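You operate a simulated robot arm through the tools that you are given. There is no shell and no other tool. Be economical: measure what you need, move in short steps, check, and stop when the job is done.

The job below is to be done with a simulated two-armed robot. You get a single attempt, and the scene is never put back.

## Task
Press the blotchy gold plaque again at HIGH and lay it in the rimmed tray.
Fine: switch on, hold both big buttons till DONE shows, switch off before you lift the plaque; leave the tray where it stands, and the silver plaque.

Only the result counts: the job must be done as asked and must still hold three seconds after the hand-in. Knocking over, shifting, dropping, spilling or breaking anything else fails it.

## Robot
Two 6-joint arms with two-finger parallel grippers on one trunk, on a base that drives. Base frame: it is fixed to the floor where the robot stands at the start and does not move with it; the origin is under the middle of the robot, x ahead of it, y to its left, z up; the surface under the hand at the start is at about z = 80.2. Units: cm, degrees, N and s.
The left shoulder is at the start at [6, 18.7, 114.7], the right one opposite. With the tool pointing down near the work surface each hand reaches from about 18 to 62 cm from the robot's upright axis, wherever it stands, measured 20 degrees to its own side. Places, roughly: rimmed tray [40, -40, 80]; silver plaque [25, 125, 75]; teal knob [50, 30, 90]; white switch [50, 0, 90]. Payload 1.57 kg a hand.
The TCP of each hand is the grasp point between the finger pads, 3 cm short of the fingertips. In the tool frame z runs along the fingers and y along their closing line. The gripper opens to 11 cm. The fingers are 2.4 cm wide and 1.2 cm thick; the gripper's body (4.8 by 11.2 cm) begins 7.8 cm behind the TCP.
Orientation is told as [roll, pitch, yaw] about the base's x, y, z axes, in that order, counted from this pose: with the fingers straight down and closing along the base's y, the tool's x points along the base's -x, its y along +y and its z along -z.

## Interface
- The arms move only by the tool servo_tool. It takes "left_series", "right_series" or both (then of equal length, played together; a hand with none holds still); each is a list of rows, each a list of 3 entries, a list of its own where there are three numbers: the shift along the tool's x, y, z in cm, then the turn, a rotation vector about the tool's x, y, z in rad, then the finger opening in cm, from 0 to 11. In form: [[[dx, dy, dz], [wx, wy, wz], jaw], ...]. A call has 1 to 8 rows; each row is the pose to reach, as a shift and turn from the pose commanded when the call began, along the tool's axes at that moment. A row lasts 0.2 s, in which the tool goes at most 5 cm and 8.6 degrees; a call with a longer step from one row to the next is refused whole, and so is a gripper value outside its range. A pose out of reach is approached as far as the arm can. The call stops where the force on the tool passes 40 N (or 10 N more than at its start, if that is more) or the arm is blocked; 0.2 s more then pass. Each finger travels about 15.3 cm/s and halts on what it meets, pressing with about 37 N; the grip force reading is that of the motor and also rises with nothing between the fingers. The clock runs only during rows and for 0.2 s after the last one: add rows that repeat a pose to give the fingers time. It gives the time, the measured TCP pose, the force on the tool (base axes), the opening and the grip force at its end, in the units of the frame above (readings bear some noise), with the torque about the TCP (base axes, N m) and any sound that the robot's microphone picked up, and new pictures: "show" is both (left out), scene, wrist or none (wrist: the cameras of the hands that moved).
- Cameras (640 x 400 px; columns grow to the right, rows downward): "scene" is now at [1.19, -1.6, 169.83]; the picture's right is [-0.19, -0.98, 0.00], its down [-0.80, 0.15, -0.58] and it looks along [0.57, -0.11, -0.81] (base axes); focal length 249 px, centre (320, 200). "left" rides on the left gripper at [7, -1.6, -14.1] in its tool frame; the picture's right is [0.23, 0.97, 0.00], its down [-0.85, 0.20, -0.48] and it looks along [-0.47, 0.11, 0.88] (tool axes); focal length 222 px, centre (320, 200). "right" rides on the right gripper at [7, 1.6, -14.1] in its tool frame; the picture's right is [-0.23, 0.97, 0.00], its down [-0.86, -0.20, -0.48] and it looks along [-0.47, -0.11, 0.88] (tool axes); focal length 222 px, centre (320, 200). There is no depth. A picture from a camera that has moved, and an enlarged one, comes with that camera's place and axes in the base frame and with its lens. The place of the scene camera against the robot may be out by one fixed shift of up to 1.8 cm in any direction.
- raise_lower(by): slides the trunk up (or, below 0, down) by that many cm; the arms and the scene camera ride with it, the base frame stays. It gives what a move gives, with no picture.
- base_move(legs): drives the robot by 1 to 6 legs, each [ahead, left, turn to the left] in cm, cm and degrees, along the robot's own axes; the way and the turn of a leg run together, so that a leg with both is an arc; at most 150 cm and 180 degrees a leg. The arms and the cameras ride along, it lands a little off, and it stops where it bumps. It gives what a move gives, and a new picture of the scene camera.
- head_to(pan, tilt): turns the head with the scene camera to pan (to the left, within 86 degrees either way) and tilt (down, from -29 to 69), counted from straight ahead of the robot. It gives what a move gives, and a new picture of the scene camera.
- close_up(camera, box): a new picture of the part [left, top, right, bottom] of that camera's present view, enlarged. It takes no simulated time.
- job_done(): hands the job in; it is judged then, once.

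Go step by step. Nothing tells you exact positions but the pictures and the camera data: compare them with the known pose of the tool, close in by small moves and look again before you grip or let go. The budget is 120 turns and 260 pictures, counting those below and the enlarged ones. Unless the task says otherwise, let go and move clear before handing in, and close with one line.

The tools are called after "Call:" as a command line: name --argument value ..., lists and objects as JSON in quotes. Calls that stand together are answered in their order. servo_tool: Moves the arms, as the interface text tells. Its arguments: {"type":"object","properties":{"left_series":{"type":"array"},"right_series":{"type":"array"},"show":{"type":"string","enum":["both","scene","wrist","none"]}},"required":[]} The other tools are called the same way: raise_lower (by) slides the trunk up or down; base_move (legs) drives the base; head_to (pan, tilt) turns the head that bears the scene camera; close_up (camera, box) takes an enlarged picture of a part of a camera's view; job_done () hands the job in.

At the start:

```text
clock: 0.0
left_tool_pos: [38.98, 28.4, 114.19]
left_tool_rot: [0.0, 0.0, -0.1]
left_force: [-1.0, 0.2, 0.7]
left_ft_torque: [-0.02, -0.02, 0.02]
left_opening: 11.01
left_gripper_force: 0.0
right_tool_pos: [46.53, -5.14, 119.78]
right_tool_rot: [-0.1, -0.1, 0.1]
right_force: [-0.2, -0.3, -0.2]
right_ft_torque: [0.03, 0.01, 0.02]
right_opening: 10.97
right_gripper_force: 0.1
trunk travel left (down, up): [-77.5, 21.5]
robot x, y, heading: [-0.01, -0.02, 0.1]
head pan, tilt: [-10.9, 54.6]
```

scene: 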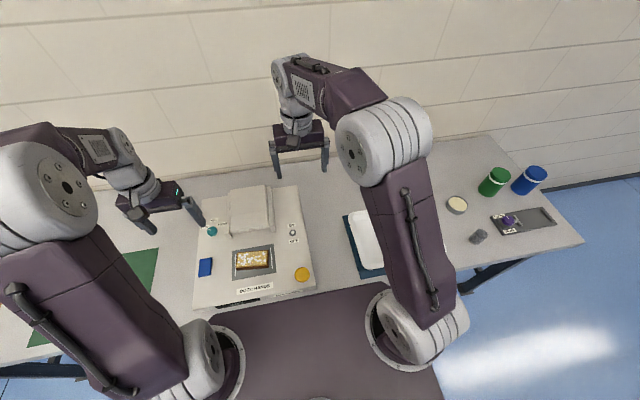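
right: 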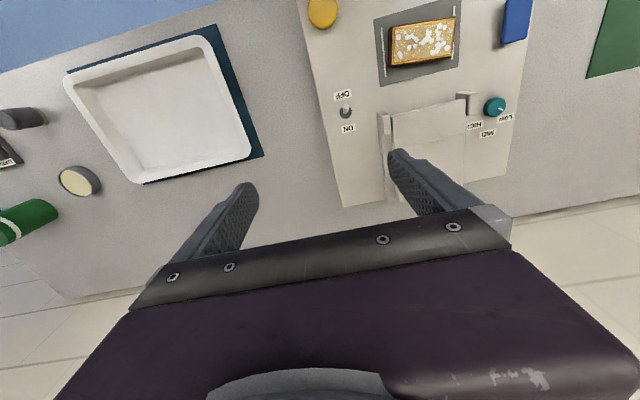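
left: 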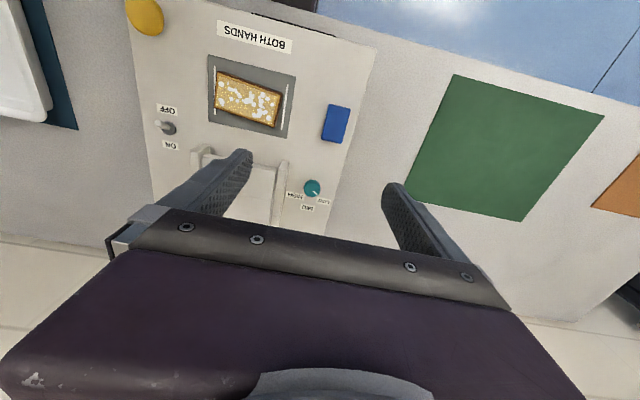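

The press stands in front with a teal knob, a switch, and a blue and a yellow button; the gold plaque lies on its bed. I look closer at the details.

Call:
close_up --camera "scene" --box '[180, 170, 340, 310]'

Call:
close_up --camera "left" --box '[120, 0, 380, 230]'

Call:
close_up --camera "right" --box '[300, 0, 540, 210]'

```text
2.86 times, centred on (260, 240) of scene
camera zoom: at [1.19, -1.6, 169.83], right [-0.19, -0.98, 0.0], down [-0.8, 0.15, -0.58], along [0.57, -0.11, -0.81], focal length 712 px, centre (491, 86)
```

zoom: 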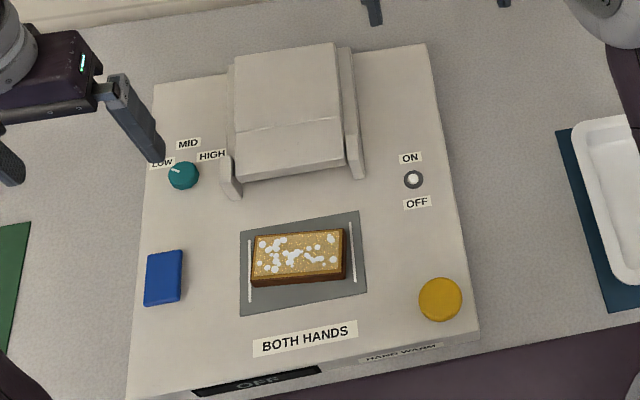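

```text
1.74 times, centred on (250, 115) of left
camera zoom: at [31.99, 26.72, 128.27], right [-0.23, 0.97, 0.0], down [0.85, 0.2, 0.48], along [0.47, 0.11, -0.88], focal length 386 px, centre (442, 348)
```

zoom: 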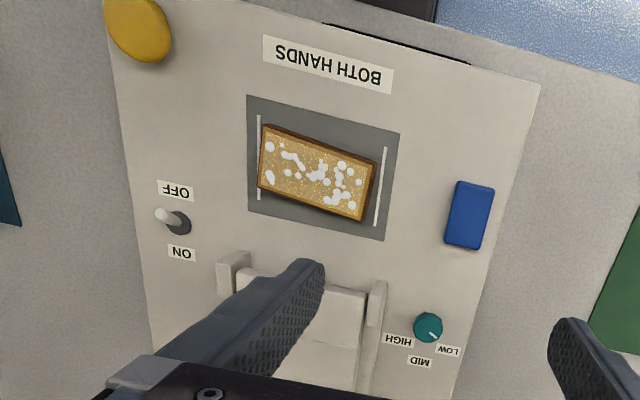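

```text
1.90 times, centred on (420, 105) of right
camera zoom: at [39.65, -3.56, 133.84], right [0.23, 0.97, 0.0], down [0.86, -0.2, 0.48], along [0.47, -0.11, -0.88], focal length 423 px, centre (130, 381)
```

zoom: 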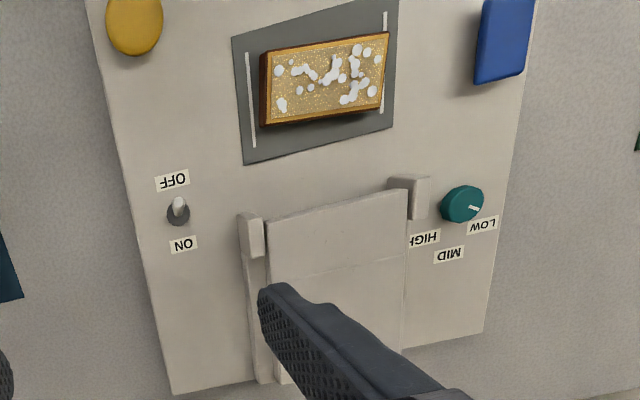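

The knob (about [53, 30, 85]) points at LOW and the switch lever (about [46, 0, 86]) leans to OFF. I bring the left hand over the knob and the right hand near the switch, then look again.

Call:
servo_tool --left_series '[[[-2.7, 0.3, 3.4], [0, 0, 0], 9], [[-5.4, 0.6, 6.8], [0, 0, 0], 7], [[-8.1, 0.9, 10.2], [0, 0, 0], 7], [[-10.8, 1.2, 13.6], [0, 0, 0], 7], [[-13.5, 1.4, 17], [0, 0, 0], 7], [[-13.5, 1.4, 17], [0, 0, 0], 7]]' --right_series '[[[1.3, 1.06, 3.96], [0, 0, 0], 8], [[2.6, 2.12, 7.9], [0, 0, 0], 5], [[3.9, 3.2, 11.9], [0, 0, 0], 2], [[5.2, 4.2, 15.8], [0, 0, 0], 0], [[6.5, 5.3, 19.8], [0, 0, 0], 0], [[6.5, 5.3, 19.8], [0, 0, 0], 0]]'

```text
clock: 1.4
left_tool_pos: [52.4, 29.94, 97.34]
left_tool_rot: [-0.1, -0.1, -0.1]
left_force: [0.1, 0.1, 0.7]
left_ft_torque: [0.03, -0.05, 0.01]
left_opening: 7.01
left_gripper_force: 0.0
right_tool_pos: [40.0, 0.2, 99.83]
right_tool_rot: [0.0, -0.2, 0.1]
right_force: [-0.1, -0.6, -0.4]
right_ft_torque: [0.02, -0.05, -0.04]
right_opening: 0.0
right_gripper_force: 21.1
trunk travel left (down, up): [-77.5, 21.5]
robot x, y, heading: [-0.5, 0.02, 0.1]
head pan, tilt: [-10.9, 54.6]
camera scene: at [1.03, -1.68, 169.83], right [-0.19, -0.98, 0.0], down [-0.8, 0.16, -0.58], along [0.57, -0.11, -0.81], focal length 249 px, centre (320, 200)
camera right: at [33.09, 1.9, 113.96], right [0.23, 0.97, 0.0], down [0.85, -0.2, 0.48], along [0.47, -0.11, -0.88], focal length 222 px, centre (320, 200)
camera left: at [45.36, 28.23, 111.37], right [-0.23, 0.97, 0.0], down [0.85, 0.2, 0.48], along [0.47, 0.11, -0.88], focal length 222 px, centre (320, 200)
```

scene: 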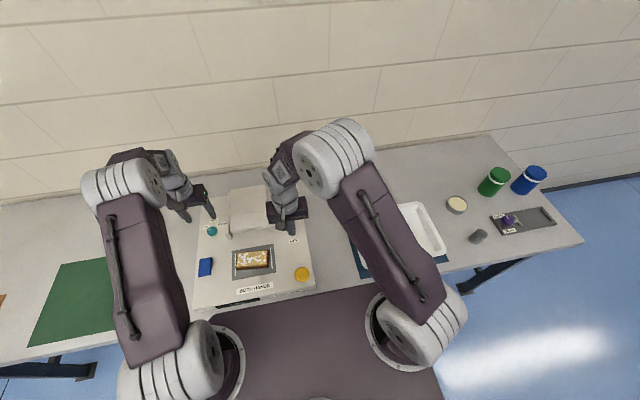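
right: 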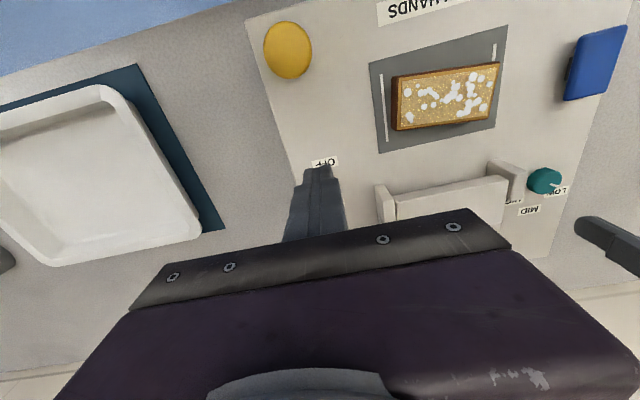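
left: 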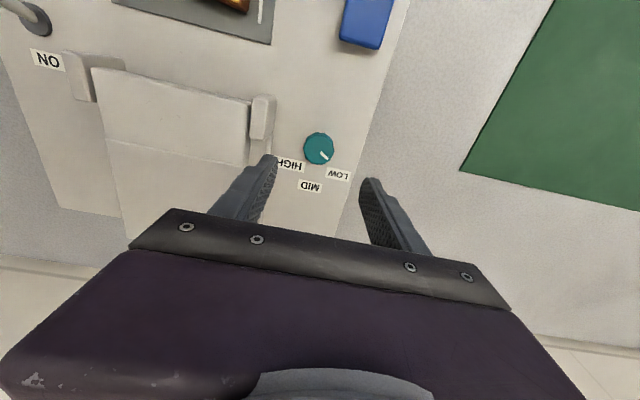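

Call:
close_up --camera "left" --box '[230, 90, 390, 210]'

Call:
close_up --camera "right" --box '[260, 120, 400, 230]'

Call:
close_up --camera "scene" --box '[190, 170, 330, 310]'

```text
3.33 times, centred on (310, 150) of left
camera zoom: at [45.36, 28.23, 111.37], right [-0.23, 0.97, 0.0], down [0.85, 0.2, 0.48], along [0.47, 0.11, -0.88], focal length 740 px, centre (353, 367)
```

zoom: 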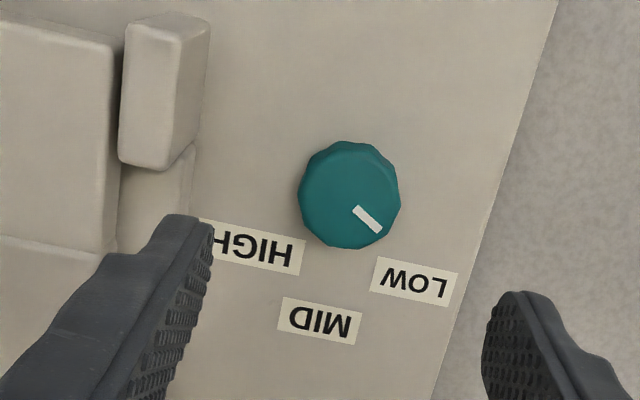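

```text
3.64 times, centred on (330, 175) of right
camera zoom: at [33.09, 1.9, 113.96], right [0.23, 0.97, 0.0], down [0.85, -0.2, 0.48], along [0.47, -0.11, -0.88], focal length 808 px, centre (284, 291)
```

zoom: 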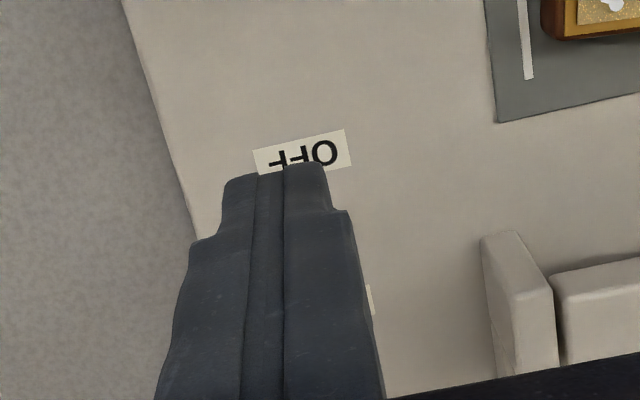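

```text
2.86 times, centred on (260, 240) of scene
camera zoom: at [1.03, -1.68, 169.83], right [-0.19, -0.98, 0.0], down [-0.8, 0.16, -0.58], along [0.57, -0.11, -0.81], focal length 712 px, centre (491, 86)
```

zoom: 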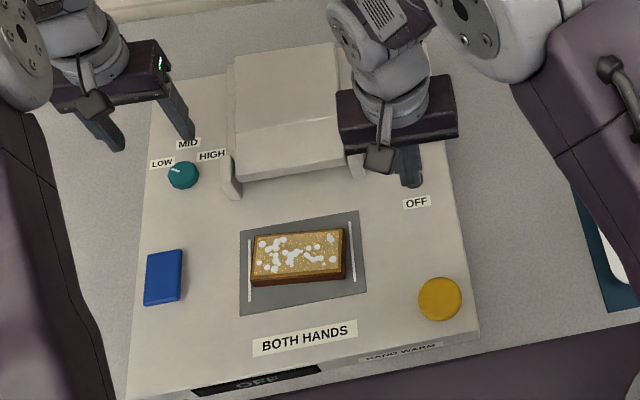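

The knob centre is near [52.6, 29.7], pointing about 55–60° left of straight ahead, and HIGH is about as far to the right. I turn the left hand before gripping the knob and lower the right hand in front of the switch lever.

Call:
servo_tool --left_series '[[[-0.2, -0.2, 0], [0, 0, -0.14], 6], [[-0.2, -0.2, 1], [0, 0, -0.28], 6], [[-0.2, -0.2, 2], [0, 0, -0.42], 6], [[-0.2, -0.2, 3], [0, 0, -0.56], 6], [[-0.2, -0.2, 4], [0, 0, -0.7], 6], [[-0.2, -0.2, 5], [0, 0, -0.84], 6], [[-0.2, -0.2, 6], [0, 0, -0.96], 6]]' --right_series '[[[0, 0, 1.8], [0, 0, 0], 0], [[0, 0, 3.6], [0, 0, 0], 0], [[0, 0, 5.4], [0, 0, 0], 0], [[0, 0, 7.2], [0, 0, 0], 0], [[0, 0, 9], [0, 0, 0], 0], [[0, 0, 10.8], [0, 0, 0], 0], [[0, 0, 12.4], [0, 0, 0], 0]]' --show "wrist"

```text
clock: 3.0
left_tool_pos: [52.88, 29.58, 91.14]
left_tool_rot: [0.0, 0.0, 55.3]
left_force: [0.4, 1.0, -0.4]
left_ft_torque: [-0.01, 0.01, 0.02]
left_opening: 5.99
left_gripper_force: 0.0
right_tool_pos: [40.18, 0.24, 87.61]
right_tool_rot: [-0.1, 0.1, 0.0]
right_force: [0.0, 0.3, 0.1]
right_ft_torque: [-0.01, -0.01, 0.01]
right_opening: 0.0
right_gripper_force: 21.3
trunk travel left (down, up): [-77.5, 21.5]
robot x, y, heading: [-0.03, 0.09, -0.2]
head pan, tilt: [-10.9, 54.6]
camera right: at [33.27, 1.78, 101.69], right [0.23, 0.97, 0.0], down [0.86, -0.2, 0.48], along [0.47, -0.11, -0.88], focal length 222 px, centre (320, 200)
camera left: at [50.19, 22.91, 105.18], right [-0.93, 0.37, 0.0], down [0.32, 0.82, 0.48], along [0.18, 0.44, -0.88], focal length 222 px, centre (320, 200)
```

right: 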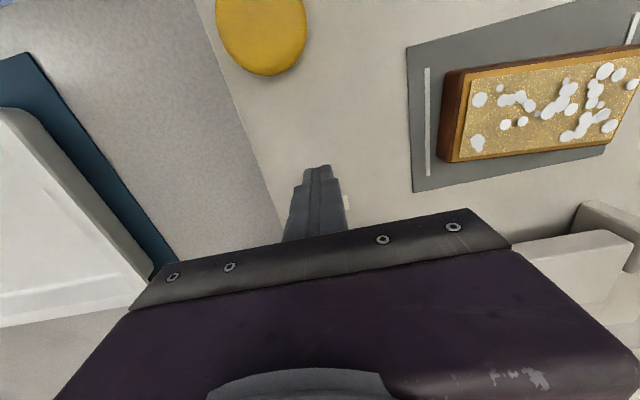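
left: 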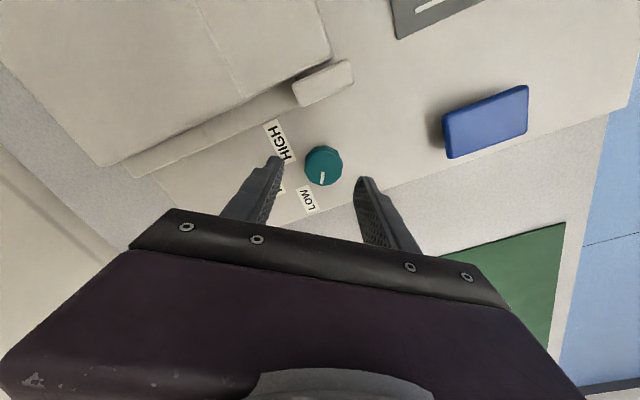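

The knob lies midway between the left fingers. I lower the left hand carefully over it.

Call:
servo_tool --left_series '[[[0, 0, 1.2], [0, 0, 0], 6], [[0, 0, 2.4], [0, 0, 0], 6], [[0, 0, 3.3], [0, 0, 0], 6], [[0, 0, 4.0], [0, 0, 0], 6]]' --show "wrist"

Call:
close_up --camera "left" --box '[220, 90, 420, 250]'

Call:
close_up --camera "scene" --box '[180, 170, 340, 310]'

```text
clock: 4.0
left_tool_pos: [52.79, 29.58, 87.14]
left_tool_rot: [0.0, 0.0, 55.0]
left_force: [1.0, 0.1, 0.5]
left_ft_torque: [0.01, -0.02, 0.01]
left_opening: 6.01
left_gripper_force: 0.1
right_tool_pos: [40.08, 0.15, 87.52]
right_tool_rot: [-0.1, 0.0, 0.1]
right_force: [0.9, -0.1, -0.1]
right_ft_torque: [0.02, 0.02, -0.01]
right_opening: 0.0
right_gripper_force: 21.4
trunk travel left (down, up): [-77.5, 21.5]
robot x, y, heading: [-0.13, 0.03, -0.2]
head pan, tilt: [-10.9, 54.6]
camera left: at [50.08, 22.98, 101.22], right [-0.93, 0.37, 0.0], down [0.33, 0.81, 0.48], along [0.18, 0.44, -0.88], focal length 222 px, centre (320, 200)
```

left: 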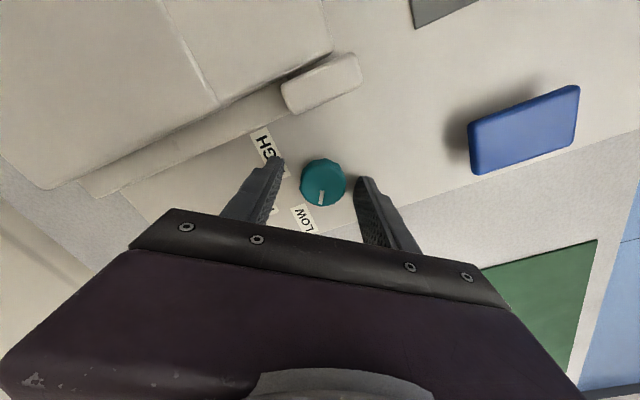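

```text
2.50 times, centred on (320, 170) of left
camera zoom: at [50.08, 22.98, 101.22], right [-0.93, 0.37, 0.0], down [0.33, 0.81, 0.48], along [0.18, 0.44, -0.88], focal length 555 px, centre (320, 275)
```

zoom: 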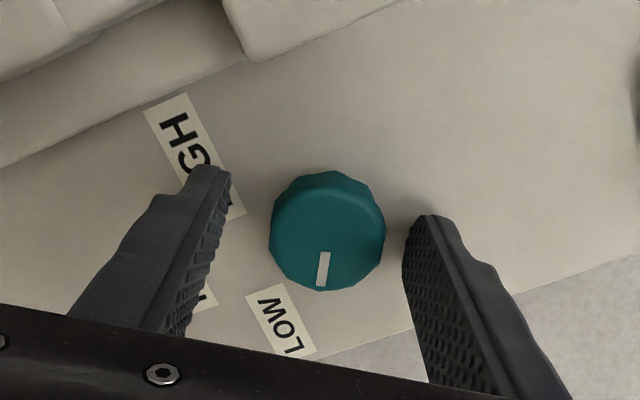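

```text
2.86 times, centred on (260, 240) of scene
camera zoom: at [1.22, -1.58, 169.83], right [-0.19, -0.98, 0.0], down [-0.8, 0.15, -0.58], along [0.57, -0.11, -0.82], focal length 712 px, centre (491, 86)
```

zoom: 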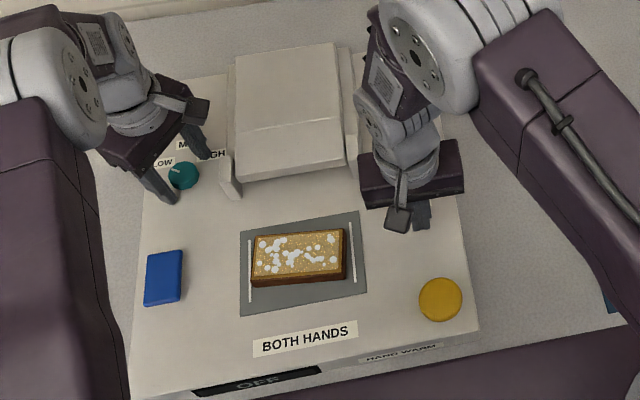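

The fingers straddle the knob. I go down another 0.6 cm and close on it.

Call:
servo_tool --left_series '[[[0, 0, 0.3], [0, 0, 0], 6], [[0, 0, 0.6], [0, 0, 0], 6], [[0, 0, 0.6], [0, 0, 0], 3], [[0, 0, 0.6], [0, 0, 0], 3]]' --show "wrist"

```text
clock: 5.0
left_tool_pos: [52.51, 29.75, 86.97]
left_tool_rot: [0.0, -0.4, 54.9]
left_force: [-6.8, 3.0, 22.6]
left_ft_torque: [-0.8, -0.46, -0.44]
left_opening: 3.66
left_gripper_force: 3.5
right_tool_pos: [40.02, 0.01, 87.69]
right_tool_rot: [0.0, 0.0, 0.1]
right_force: [0.0, 0.3, 0.6]
right_ft_torque: [0.06, 0.04, -0.04]
right_opening: 0.0
right_gripper_force: 21.8
trunk travel left (down, up): [-77.5, 21.5]
robot x, y, heading: [0.05, -0.07, 0.3]
head pan, tilt: [-10.9, 54.6]
stopped in row 4 (left hand): the force on the tool passed its limit at 41 N (the readings are from after the stop); the commanded pose is now the measured one
camera left: at [49.84, 23.06, 101.02], right [-0.93, 0.37, 0.0], down [0.32, 0.81, 0.48], along [0.18, 0.45, -0.87], focal length 222 px, centre (320, 200)
```

left: 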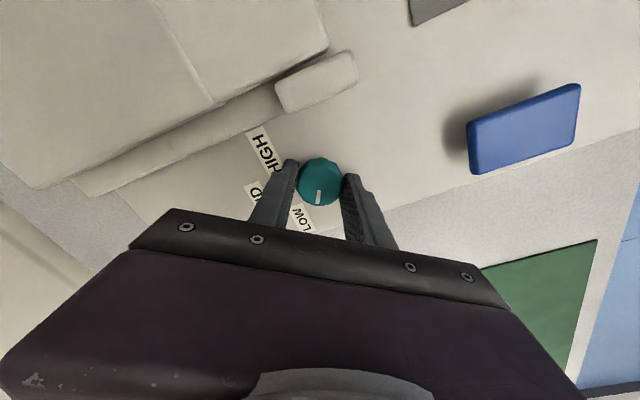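

The fingertips touched the panel (so it is at about z = 83.9) and the knob is 3.7 cm wide. I ease up slightly, regrip and start turning clockwise.

Call:
servo_tool --left_series '[[[0, 0, -0.35], [0, 0, 0], 5], [[0, 0, -0.35], [0, 0, 0], 3], [[0, 0, -0.35], [0, 0, 0], 3], [[0, 0, -0.35], [0, 0, 0.14], 3], [[0, 0, -0.35], [0, 0, 0.28], 3], [[0, 0, -0.35], [0, 0, 0.42], 3], [[0, 0, -0.35], [0, 0, 0.56], 3], [[0, 0, -0.35], [0, 0, 0.7], 3]]' --show "wrist"

```text
clock: 6.8
left_tool_pos: [52.64, 29.79, 87.02]
left_tool_rot: [0.2, 0.0, 14.6]
left_force: [-1.7, -5.4, -4.5]
left_ft_torque: [-0.02, -0.61, -0.02]
left_opening: 3.51
left_gripper_force: 42.8
right_tool_pos: [40.13, 0.3, 87.62]
right_tool_rot: [-0.1, -0.1, 0.2]
right_force: [-0.7, 0.3, -0.7]
right_ft_torque: [-0.02, 0.03, 0.01]
right_opening: 0.0
right_gripper_force: 20.8
trunk travel left (down, up): [-77.5, 21.5]
robot x, y, heading: [-0.05, -0.06, 0.4]
head pan, tilt: [-10.9, 54.6]
camera left: at [46.26, 26.39, 101.07], right [-0.47, 0.88, 0.0], down [0.78, 0.41, 0.48], along [0.42, 0.23, -0.88], focal length 222 px, centre (320, 200)
```

left: 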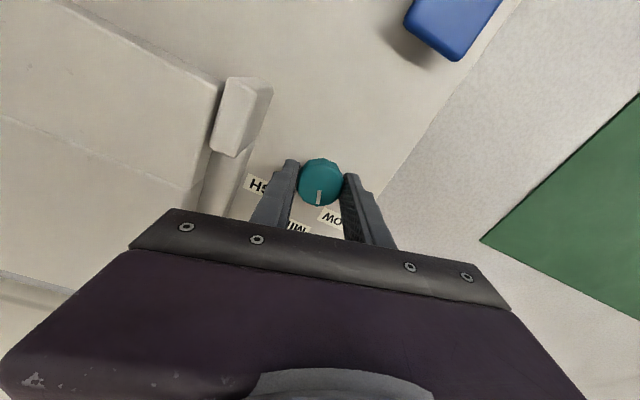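

The knob turns with the fingers. I carry on clockwise towards HIGH.

Call:
servo_tool --left_series '[[[0, 0, 0], [0, 0, 0.14], 3], [[0, 0, 0], [0, 0, 0.28], 3], [[0, 0, 0], [0, 0, 0.42], 3], [[0, 0, 0], [0, 0, 0.56], 3], [[0, 0, 0], [0, 0, 0.7], 3], [[0, 0, 0], [0, 0, 0.84], 3], [[0, 0, 0], [0, 0, 0.98], 3], [[0, 0, 0], [0, 0, 1.1], 3]]' --show "both"

Call:
close_up --camera "left" --box '[240, 120, 400, 240]'

```text
clock: 8.6
left_tool_pos: [52.57, 29.84, 87.01]
left_tool_rot: [0.1, 0.2, -48.3]
left_force: [-4.0, -5.7, -5.3]
left_ft_torque: [-0.41, -0.34, -0.01]
left_opening: 3.53
left_gripper_force: 42.3
right_tool_pos: [40.11, 0.35, 87.59]
right_tool_rot: [-0.1, 0.1, 0.1]
right_force: [-0.7, -0.3, 0.1]
right_ft_torque: [0.0, -0.03, 0.01]
right_opening: 0.0
right_gripper_force: 21.4
trunk travel left (down, up): [-77.5, 21.5]
robot x, y, heading: [0.24, 0.01, 0.1]
head pan, tilt: [-10.9, 54.6]
camera scene: at [1.17, -1.63, 169.82], right [-0.19, -0.98, 0.0], down [-0.8, 0.15, -0.58], along [0.57, -0.11, -0.82], focal length 249 px, centre (320, 200)
camera left: at [46.72, 33.85, 101.09], right [0.58, 0.82, 0.0], down [0.72, -0.51, 0.48], along [0.39, -0.27, -0.88], focal length 222 px, centre (320, 200)
```

scene: 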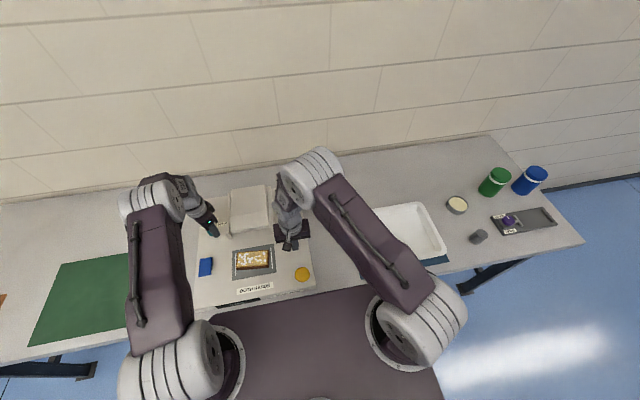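
left: 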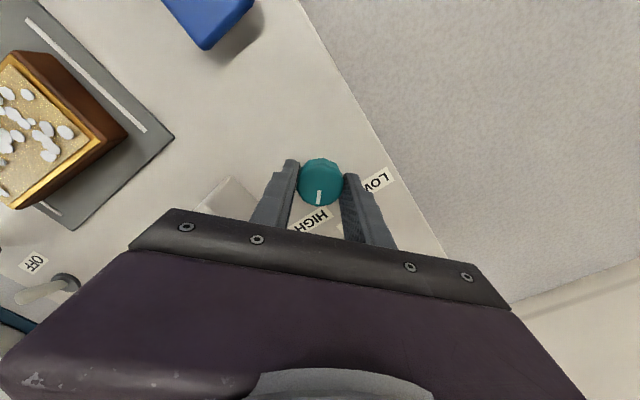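

```text
3.33 times, centred on (320, 180) of left
camera zoom: at [46.72, 33.85, 101.09], right [0.58, 0.82, 0.0], down [0.72, -0.51, 0.48], along [0.39, -0.27, -0.88], focal length 740 px, centre (320, 267)
```

zoom: 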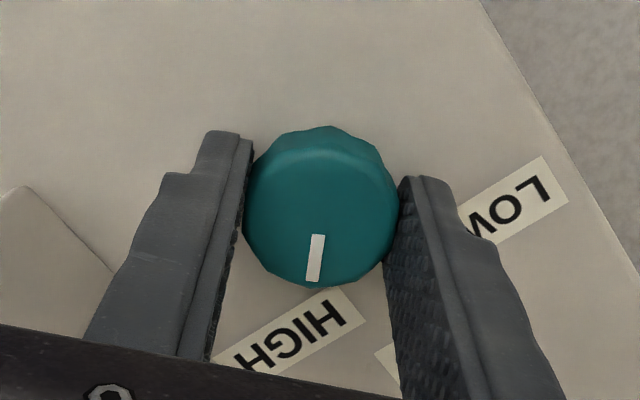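

The pointer is now near HIGH, at about −41° against +58° at the start. I turn a little further while watching the torque.

Call:
servo_tool --left_series '[[[0, 0, 0], [0, 0, 0.07], 3], [[0, 0, 0], [0, 0, 0.14], 3], [[0, 0, 0], [0, 0, 0.14], 3]]' --show "none"

Call:
close_up --camera "left" --box '[240, 120, 400, 240]'

```text
clock: 9.3
left_tool_pos: [52.56, 29.8, 87.12]
left_tool_rot: [0.0, 0.1, -56.3]
left_force: [-5.1, -6.7, -8.2]
left_ft_torque: [-0.2, -0.12, -0.01]
left_opening: 3.53
left_gripper_force: 42.0
right_tool_pos: [40.04, 0.32, 87.52]
right_tool_rot: [0.0, 0.0, 0.0]
right_force: [0.5, 0.2, 0.0]
right_ft_torque: [-0.01, 0.02, -0.03]
right_opening: 0.0
right_gripper_force: 21.3
trunk travel left (down, up): [-77.5, 21.5]
robot x, y, heading: [-0.03, 0.04, 0.1]
head pan, tilt: [-10.9, 54.6]
```

```text
3.33 times, centred on (320, 180) of left
camera zoom: at [47.36, 34.62, 101.09], right [0.68, 0.73, 0.0], down [0.64, -0.6, 0.48], along [0.35, -0.32, -0.88], focal length 740 px, centre (320, 267)
```

zoom: 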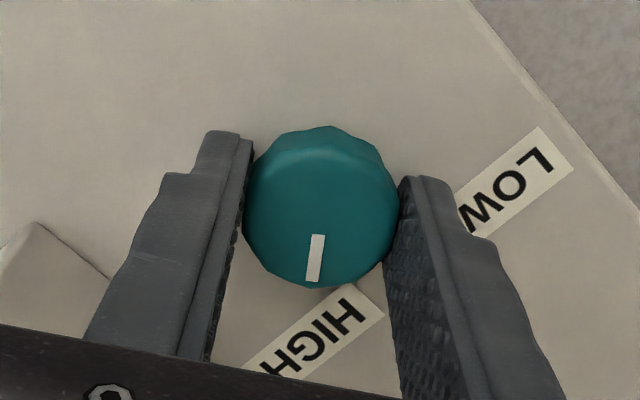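

The pointer now lies on HIGH. I release, rise and check.

Call:
servo_tool --left_series '[[[0, 0, 0], [0, 0, 0], 5.5], [[0, 0, 0], [0, 0, 0], 5.5], [[0, 0, -3], [0, 0, 0], 5.5], [[0, 0, -7], [0, 0, -0.14], 5.5], [[0, 0, -11], [0, 0, -0.28], 5.5], [[0, 0, -13], [0, 0, -0.42], 4], [[0, 0, -13], [0, 0, -0.56], 2], [[0, 0, -13], [0, 0, -0.7], 0]]' --show "wrist"

Call:
close_up --camera "left" --box '[220, 60, 420, 210]'

Call:
close_up --camera "scene" --box '[180, 170, 340, 310]'

```text
clock: 11.2
left_tool_pos: [52.59, 29.79, 99.99]
left_tool_rot: [0.1, 0.0, -15.9]
left_force: [-0.1, 0.0, -0.4]
left_ft_torque: [0.04, 0.0, -0.01]
left_opening: 0.0
left_gripper_force: 21.5
right_tool_pos: [40.13, 0.29, 87.61]
right_tool_rot: [0.0, 0.0, 0.1]
right_force: [-0.1, 0.8, 0.0]
right_ft_torque: [0.01, -0.02, 0.0]
right_opening: 0.01
right_gripper_force: 21.4
trunk travel left (down, up): [-77.5, 21.5]
robot x, y, heading: [-0.11, -0.05, 0.2]
head pan, tilt: [-10.9, 54.6]
camera left: at [45.44, 30.1, 114.15], right [0.05, 1.0, 0.0], down [0.88, -0.04, 0.48], along [0.48, -0.02, -0.88], focal length 222 px, centre (320, 200)
```

left: 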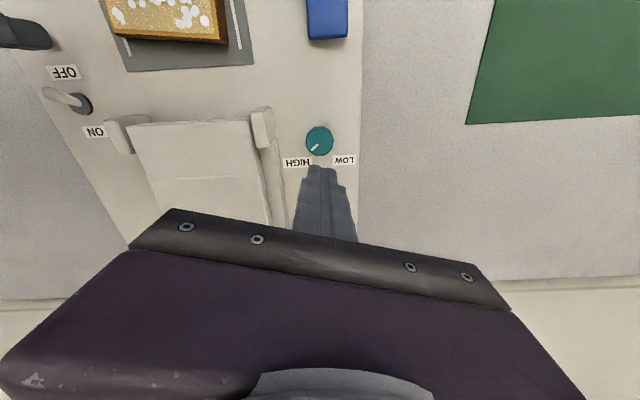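

```text
2.67 times, centred on (320, 135) of left
camera zoom: at [45.44, 30.1, 114.15], right [0.05, 1.0, 0.0], down [0.88, -0.04, 0.48], along [0.48, -0.02, -0.88], focal length 592 px, centre (320, 373)
```

zoom: 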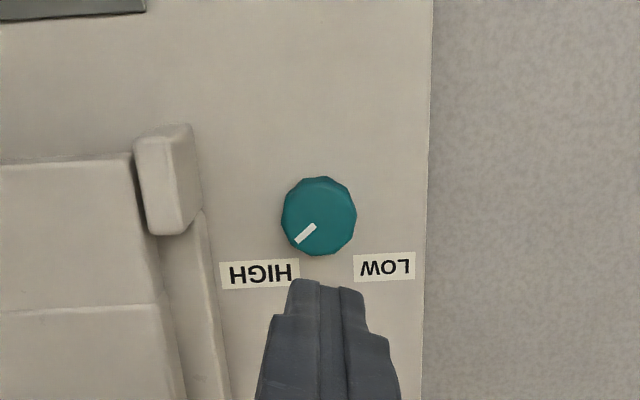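

```text
2.86 times, centred on (260, 240) of scene
camera zoom: at [1.16, -1.57, 169.83], right [-0.19, -0.98, 0.0], down [-0.8, 0.15, -0.58], along [0.57, -0.11, -0.81], focal length 712 px, centre (491, 86)
```

zoom: 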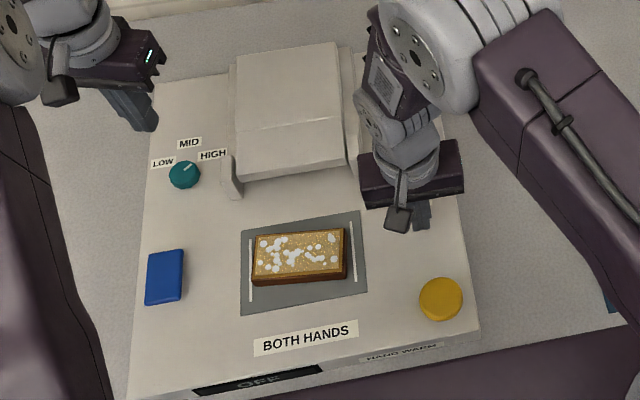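

The knob is on HIGH. Now I push the switch lever forward to ON with the closed right fingers.

Call:
servo_tool --right_series '[[[-1.5, 0, -0.5], [0, 0, 0], 0], [[-3, 0, -0.5], [0, 0, 0], 0], [[-4, 0, -0.5], [0, 0, 0], 0], [[-5, 0, -0.5], [0, 0, 0], 0], [[-6, 0, -0.5], [0, 0, 0], 0], [[-6.8, 0, -0.5], [0, 0, 0], 0]]' --show "wrist"

Call:
close_up --camera "left" --box '[0, 0, 160, 180]'

Call:
close_up --camera "scene" --box '[180, 170, 340, 310]'

```text
clock: 12.6
left_tool_pos: [52.18, 29.94, 100.2]
left_tool_rot: [0.2, -0.2, -15.9]
left_force: [0.3, 0.1, 0.3]
left_ft_torque: [0.02, 0.04, -0.01]
left_opening: 0.0
left_gripper_force: 21.4
right_tool_pos: [45.55, 0.36, 88.1]
right_tool_rot: [-0.5, 1.5, 0.2]
right_force: [-24.5, 5.4, 24.3]
right_ft_torque: [0.18, 0.52, 0.1]
right_opening: 0.0
right_gripper_force: 21.4
trunk travel left (down, up): [-77.5, 21.5]
robot x, y, heading: [-0.11, 0.27, 0.1]
head pan, tilt: [-10.9, 54.6]
stopped in row 6 (right hand): the force on the tool passed its limit at 42 N (the readings are from after the stop); the commanded pose is now the measured one
camera right: at [38.97, 1.94, 102.25], right [0.22, 0.97, -0.01], down [0.87, -0.19, 0.46], along [0.44, -0.12, -0.89], focal length 222 px, centre (320, 200)
```

right: 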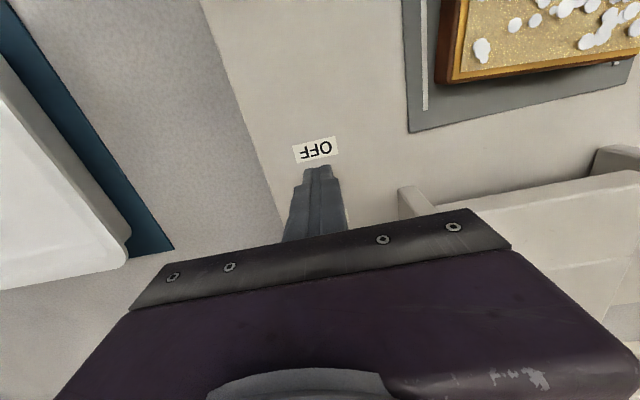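

```text
2.22 times, centred on (80, 90) of left
camera zoom: at [44.97, 30.21, 114.32], right [0.05, 1.0, 0.0], down [0.88, -0.04, 0.48], along [0.48, -0.02, -0.88], focal length 494 px, centre (853, 444)
```

zoom: 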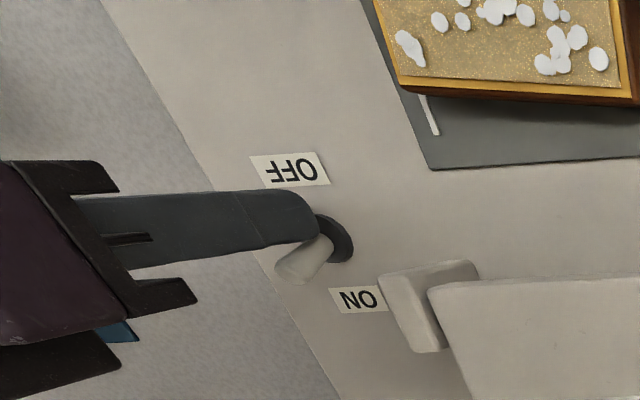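

```text
2.86 times, centred on (260, 240) of scene
camera zoom: at [0.54, -1.5, 169.89], right [-0.19, -0.98, 0.0], down [-0.8, 0.15, -0.58], along [0.57, -0.11, -0.81], focal length 712 px, centre (491, 86)
```

zoom: 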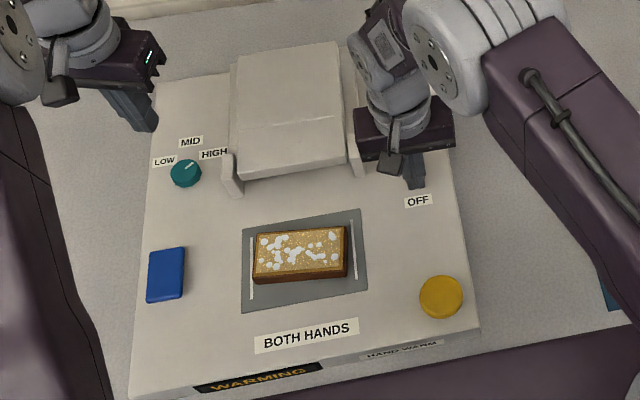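

The display shows WARMING, so the switch is on. I back the right hand off upwards and bring each hand above its button.

Call:
servo_tool --left_series '[[[2.5, -0.4, 0], [0, 0, -0.06], 0], [[5, -0.9, 1], [0, 0, -0.12], 0], [[7.5, -1.3, 2], [0, 0, -0.18], 0], [[10, -1.7, 3], [0, 0, -0.24], 0], [[12, -2.1, 4], [0, 0, -0.277], 0], [[13.7, -2.4, 5], [0, 0, -0.277], 0]]' --right_series '[[[0.8, 0, -2], [0, -0.026, 0], 0], [[3, 0, -5], [0, -0.026, 0], 0], [[6.5, -0.5, -6], [0, -0.026, 0], 0], [[10, -1, -6], [0, -0.026, 0], 0], [[13, -1.4, -6], [0, -0.026, 0], 0], [[15.5, -1.4, -6], [0, -0.026, 0], 0]]' --show "both"

Call:
close_up --camera "scene" --box '[180, 170, 340, 310]'

```text
clock: 14.0
left_tool_pos: [38.58, 31.38, 95.03]
left_tool_rot: [0.1, -0.2, -0.2]
left_force: [-0.5, -0.1, 0.0]
left_ft_torque: [0.01, 0.02, 0.03]
left_opening: 0.01
left_gripper_force: 20.7
right_tool_pos: [30.71, -1.02, 93.86]
right_tool_rot: [-0.4, -0.5, 0.1]
right_force: [-1.0, -0.4, -0.6]
right_ft_torque: [-0.01, 0.01, -0.01]
right_opening: 0.01
right_gripper_force: 21.6
trunk travel left (down, up): [-77.5, 21.5]
robot x, y, heading: [-0.38, 0.4, -0.1]
head pan, tilt: [-10.9, 54.6]
camera scene: at [1.01, -1.48, 169.83], right [-0.19, -0.98, 0.0], down [-0.8, 0.15, -0.58], along [0.57, -0.11, -0.81], focal length 249 px, centre (320, 200)
camera right: at [23.69, 0.62, 107.97], right [0.23, 0.97, -0.01], down [0.85, -0.19, 0.49], along [0.47, -0.11, -0.87], focal length 222 px, centre (320, 200)
camera left: at [31.6, 29.71, 109.11], right [-0.23, 0.97, 0.0], down [0.85, 0.2, 0.48], along [0.47, 0.11, -0.88], focal length 222 px, centre (320, 200)
```

scene: 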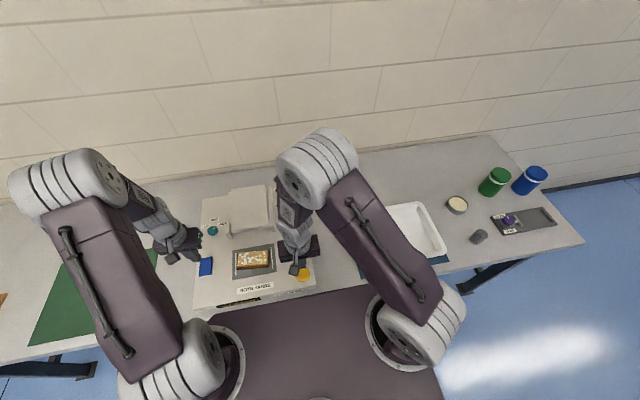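
right: 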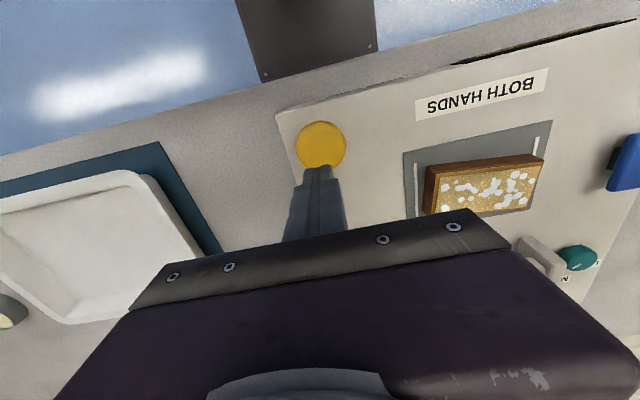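
left: 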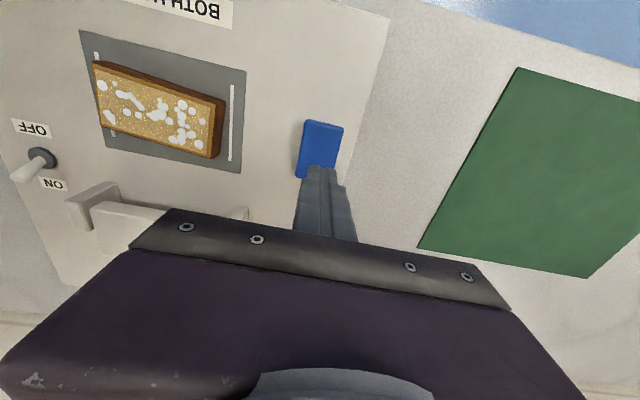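

```text
2.86 times, centred on (260, 240) of scene
camera zoom: at [1.01, -1.48, 169.83], right [-0.19, -0.98, 0.0], down [-0.8, 0.15, -0.58], along [0.57, -0.11, -0.81], focal length 712 px, centre (491, 86)
```

zoom: 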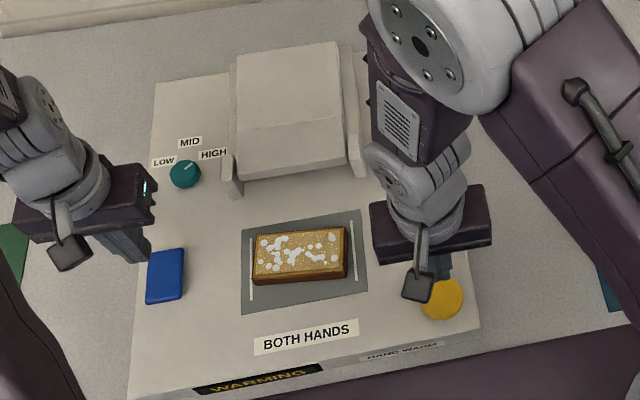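

Both hands are near their buttons (yellow [29.5, −0.8], blue [38.1, 31.2]). I centre and lower to just above them while it warms.

Call:
servo_tool --left_series '[[[0.4, 0, 1.5], [0, 0, 0], 0], [[0.4, 0, 3], [0, 0, 0], 0], [[0.4, 0, 4.5], [0, 0, 0], 0], [[0.4, 0, 4.5], [0, 0, 0], 0]]' --right_series '[[[1.0, 0.2, 1], [0, 0, 0], 0], [[1.0, 0.2, 2], [0, 0, 0], 0], [[1.0, 0.2, 3.3], [0, 0, 0], 0], [[1.0, 0.2, 3.3], [0, 0, 0], 0]]' --show "wrist"

Call:
close_up --camera "scene" --box '[180, 170, 340, 310]'

```text
clock: 15.0
left_tool_pos: [38.39, 31.46, 90.6]
left_tool_rot: [0.1, -0.1, -0.1]
left_force: [0.3, -0.1, 0.1]
left_ft_torque: [0.01, 0.01, 0.01]
left_opening: 0.02
left_gripper_force: 20.8
right_tool_pos: [29.71, -1.11, 90.56]
right_tool_rot: [-0.4, -0.4, 0.0]
right_force: [0.4, 0.1, 0.5]
right_ft_torque: [-0.02, -0.04, 0.02]
right_opening: 0.0
right_gripper_force: 21.8
trunk travel left (down, up): [-77.5, 21.5]
robot x, y, heading: [0.26, -0.17, 0.0]
head pan, tilt: [-10.9, 54.6]
camera right: at [22.7, 0.59, 104.68], right [0.22, 0.97, 0.0], down [0.85, -0.19, 0.49], along [0.47, -0.11, -0.87], focal length 222 px, centre (320, 200)
camera left: at [31.42, 29.69, 104.59], right [-0.23, 0.97, 0.0], down [0.85, 0.2, 0.48], along [0.47, 0.11, -0.88], focal length 222 px, centre (320, 200)
```

right: 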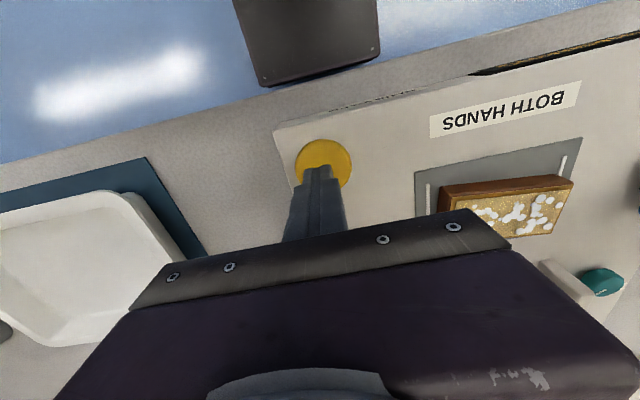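
left: 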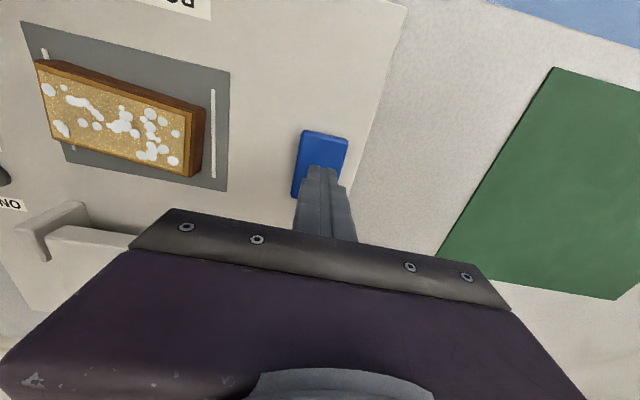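

```text
2.86 times, centred on (260, 240) of scene
camera zoom: at [1.02, -1.54, 169.83], right [-0.19, -0.98, 0.0], down [-0.8, 0.15, -0.58], along [0.57, -0.11, -0.81], focal length 712 px, centre (491, 86)
```

zoom: 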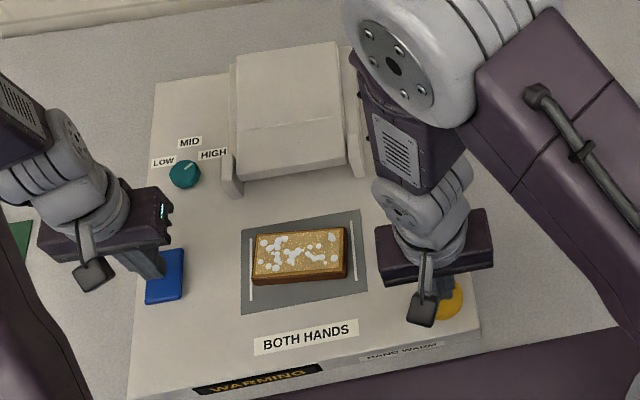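

Still WARMING. I wait a little, trimming both hands by a few millimetres.

Call:
servo_tool --left_series '[[[0.4, -0.1, 0.2], [0, 0, 0], 0], [[0.4, -0.1, 0.2], [0, 0, 0], 0], [[0.4, -0.1, 0.2], [0, 0, 0], 0], [[0.4, -0.1, 0.2], [0, 0, 0], 0], [[0.4, -0.1, 0.2], [0, 0, 0], 0], [[0.4, -0.1, 0.2], [0, 0, 0], 0], [[0.4, -0.1, 0.2], [0, 0, 0], 0], [[0.4, -0.1, 0.2], [0, 0, 0], 0]]' --right_series '[[[0.3, 0.2, 0.2], [0, 0, 0], 0], [[0.3, 0.2, 0.2], [0, 0, 0], 0], [[0.3, 0.2, 0.2], [0, 0, 0], 0], [[0.3, 0.2, 0.2], [0, 0, 0], 0], [[0.3, 0.2, 0.2], [0, 0, 0], 0], [[0.3, 0.2, 0.2], [0, 0, 0], 0], [[0.3, 0.2, 0.2], [0, 0, 0], 0], [[0.3, 0.2, 0.2], [0, 0, 0], 0]]' --show "none"

Call:
close_up --camera "scene" --box '[180, 230, 340, 310]'

```text
clock: 16.8
left_tool_pos: [37.78, 31.38, 90.38]
left_tool_rot: [0.1, -0.1, -0.1]
left_force: [-0.3, -0.1, -0.5]
left_ft_torque: [0.03, 0.05, 0.02]
left_opening: 0.01
left_gripper_force: 21.7
right_tool_pos: [29.4, -0.91, 90.41]
right_tool_rot: [-0.4, -0.3, 0.0]
right_force: [0.0, -0.3, -0.3]
right_ft_torque: [0.02, 0.03, 0.0]
right_opening: 0.0
right_gripper_force: 21.1
trunk travel left (down, up): [-77.5, 21.5]
robot x, y, heading: [-0.03, -0.25, 0.2]
head pan, tilt: [-10.9, 54.6]
```

```text
4.00 times, centred on (260, 270) of scene
camera zoom: at [1.09, -1.54, 169.83], right [-0.19, -0.98, 0.0], down [-0.8, 0.15, -0.58], along [0.57, -0.11, -0.81], focal length 997 px, centre (560, -80)
```

zoom: 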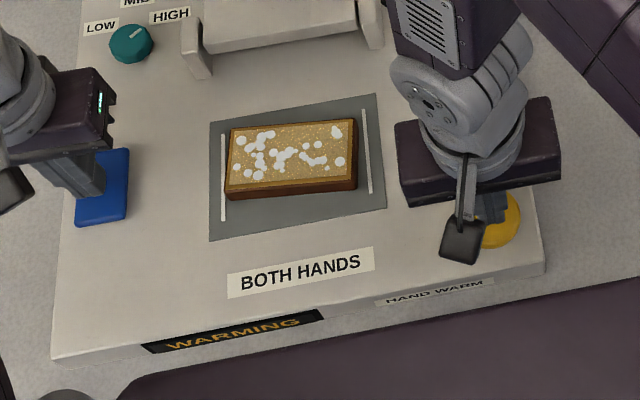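

Still WARMING; I wait about five more seconds.

Call:
servo_tool --left_series '[[[0, 0, 0], [0, 0, 0], 0], [[0, 0, 0], [0, 0, 0], 0], [[0, 0, 0], [0, 0, 0], 0], [[0, 0, 0], [0, 0, 0], 0], [[0, 0, 0], [0, 0, 0], 0], [[0, 0, 0], [0, 0, 0], 0], [[0, 0, 0], [0, 0, 0], 0], [[0, 0, 0], [0, 0, 0], 0]]' --show "none"

Call:
servo_tool --left_series '[[[0, 0, 0], [0, 0, 0], 0], [[0, 0, 0], [0, 0, 0], 0], [[0, 0, 0], [0, 0, 0], 0], [[0, 0, 0], [0, 0, 0], 0], [[0, 0, 0], [0, 0, 0], 0], [[0, 0, 0], [0, 0, 0], 0], [[0, 0, 0], [0, 0, 0], 0], [[0, 0, 0], [0, 0, 0], 0]]' --show "none"

Call:
servo_tool --left_series '[[[0, 0, 0], [0, 0, 0], 0], [[0, 0, 0], [0, 0, 0], 0], [[0, 0, 0], [0, 0, 0], 0], [[0, 0, 0], [0, 0, 0], 0], [[0, 0, 0], [0, 0, 0], 0], [[0, 0, 0], [0, 0, 0], 0], [[0, 0, 0], [0, 0, 0], 0], [[0, 0, 0], [0, 0, 0], 0]]' --show "none"

Call:
close_up --camera "scene" --box '[180, 230, 340, 310]'

```text
clock: 18.6
left_tool_pos: [37.88, 31.29, 90.33]
left_tool_rot: [0.1, 0.0, -0.1]
left_force: [0.9, 0.1, -0.3]
left_ft_torque: [0.0, -0.03, -0.02]
left_opening: 0.0
left_gripper_force: 22.0
right_tool_pos: [29.41, -0.84, 90.47]
right_tool_rot: [-0.4, -0.4, 0.0]
right_force: [-0.7, 0.5, 0.6]
right_ft_torque: [-0.02, -0.01, 0.0]
right_opening: 0.0
right_gripper_force: 21.2
trunk travel left (down, up): [-77.5, 21.5]
robot x, y, heading: [-0.43, -0.08, -0.0]
head pan, tilt: [-10.9, 54.6]
```

```text
clock: 20.4
left_tool_pos: [37.98, 31.37, 90.37]
left_tool_rot: [0.1, 0.0, -0.1]
left_force: [0.0, 0.2, -0.2]
left_ft_torque: [-0.01, 0.02, 0.03]
left_opening: 0.0
left_gripper_force: 21.5
right_tool_pos: [29.34, -0.97, 90.5]
right_tool_rot: [-0.4, -0.4, 0.1]
right_force: [0.3, -0.6, -0.3]
right_ft_torque: [0.01, -0.01, 0.01]
right_opening: 0.02
right_gripper_force: 21.2
trunk travel left (down, up): [-77.5, 21.5]
robot x, y, heading: [-0.06, -0.02, 0.1]
head pan, tilt: [-10.9, 54.6]
```

```text
clock: 22.2
left_tool_pos: [38.0, 31.35, 90.29]
left_tool_rot: [0.1, 0.0, -0.1]
left_force: [0.9, -0.3, 0.1]
left_ft_torque: [0.03, 0.0, 0.0]
left_opening: 0.0
left_gripper_force: 21.1
right_tool_pos: [29.47, -0.86, 90.44]
right_tool_rot: [-0.4, -0.4, 0.1]
right_force: [-0.3, -0.7, -0.7]
right_ft_torque: [-0.01, 0.0, -0.01]
right_opening: 0.0
right_gripper_force: 21.8
trunk travel left (down, up): [-77.5, 21.5]
robot x, y, heading: [-0.27, 0.07, 0.3]
head pan, tilt: [-10.9, 54.6]
```

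```text
4.00 times, centred on (260, 270) of scene
camera zoom: at [1.09, -1.54, 169.83], right [-0.19, -0.98, 0.0], down [-0.8, 0.15, -0.58], along [0.57, -0.11, -0.81], focal length 997 px, centre (560, -80)
```

zoom: 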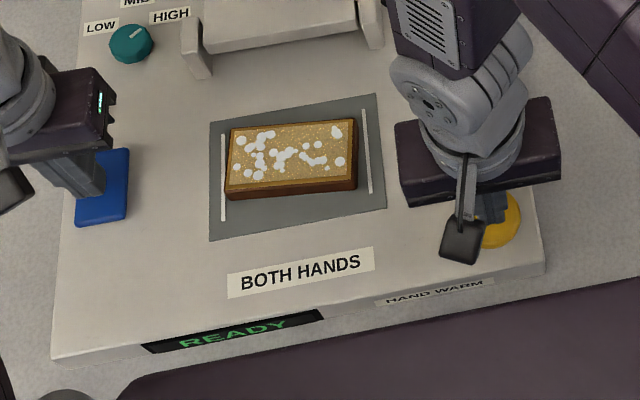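

READY shows. I press both buttons down together in small steps.

Call:
servo_tool --left_series '[[[0, 0, 0.4], [0, 0, 0], 0], [[0, 0, 0.8], [0, 0, 0], 0], [[0, 0, 1.2], [0, 0, 0], 0], [[0, 0, 1.5], [0, 0, 0], 0], [[0, 0, 1.8], [0, 0, 0], 0], [[0, 0, 2.1], [0, 0, 0], 0]]' --right_series '[[[0, 0, 0.4], [0, 0, 0], 0], [[0, 0, 0.8], [0, 0, 0], 0], [[0, 0, 1.2], [0, 0, 0], 0], [[0, 0, 1.5], [0, 0, 0], 0], [[0, 0, 1.8], [0, 0, 0], 0], [[0, 0, 2.1], [0, 0, 0], 0]]' --show "none"

Call:
close_up --camera "scene" --box '[180, 170, 340, 310]'

```text
clock: 23.6
left_tool_pos: [37.92, 31.3, 88.38]
left_tool_rot: [0.2, -0.1, -0.1]
left_force: [0.3, -0.2, 7.6]
left_ft_torque: [0.0, 0.04, 0.01]
left_opening: 0.01
left_gripper_force: 21.1
right_tool_pos: [29.54, -0.9, 88.29]
right_tool_rot: [-0.3, -0.4, 0.0]
right_force: [0.3, 0.2, 2.9]
right_ft_torque: [0.03, -0.02, 0.01]
right_opening: 0.01
right_gripper_force: 21.9
trunk travel left (down, up): [-77.5, 21.5]
robot x, y, heading: [0.06, 0.39, 0.1]
head pan, tilt: [-10.9, 54.6]
```

```text
2.86 times, centred on (260, 240) of scene
camera zoom: at [0.96, -1.63, 169.85], right [-0.19, -0.98, 0.0], down [-0.8, 0.15, -0.58], along [0.57, -0.11, -0.81], focal length 712 px, centre (491, 86)
```

zoom: 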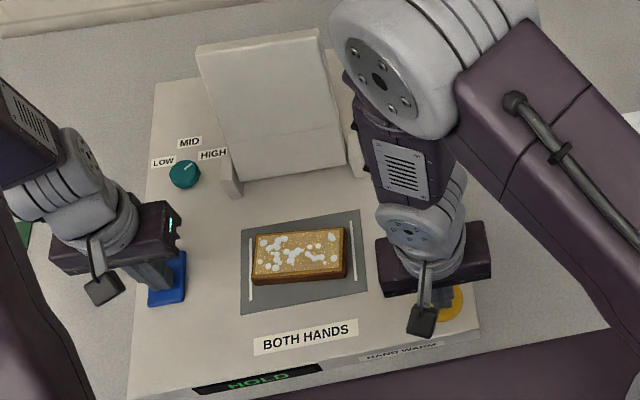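

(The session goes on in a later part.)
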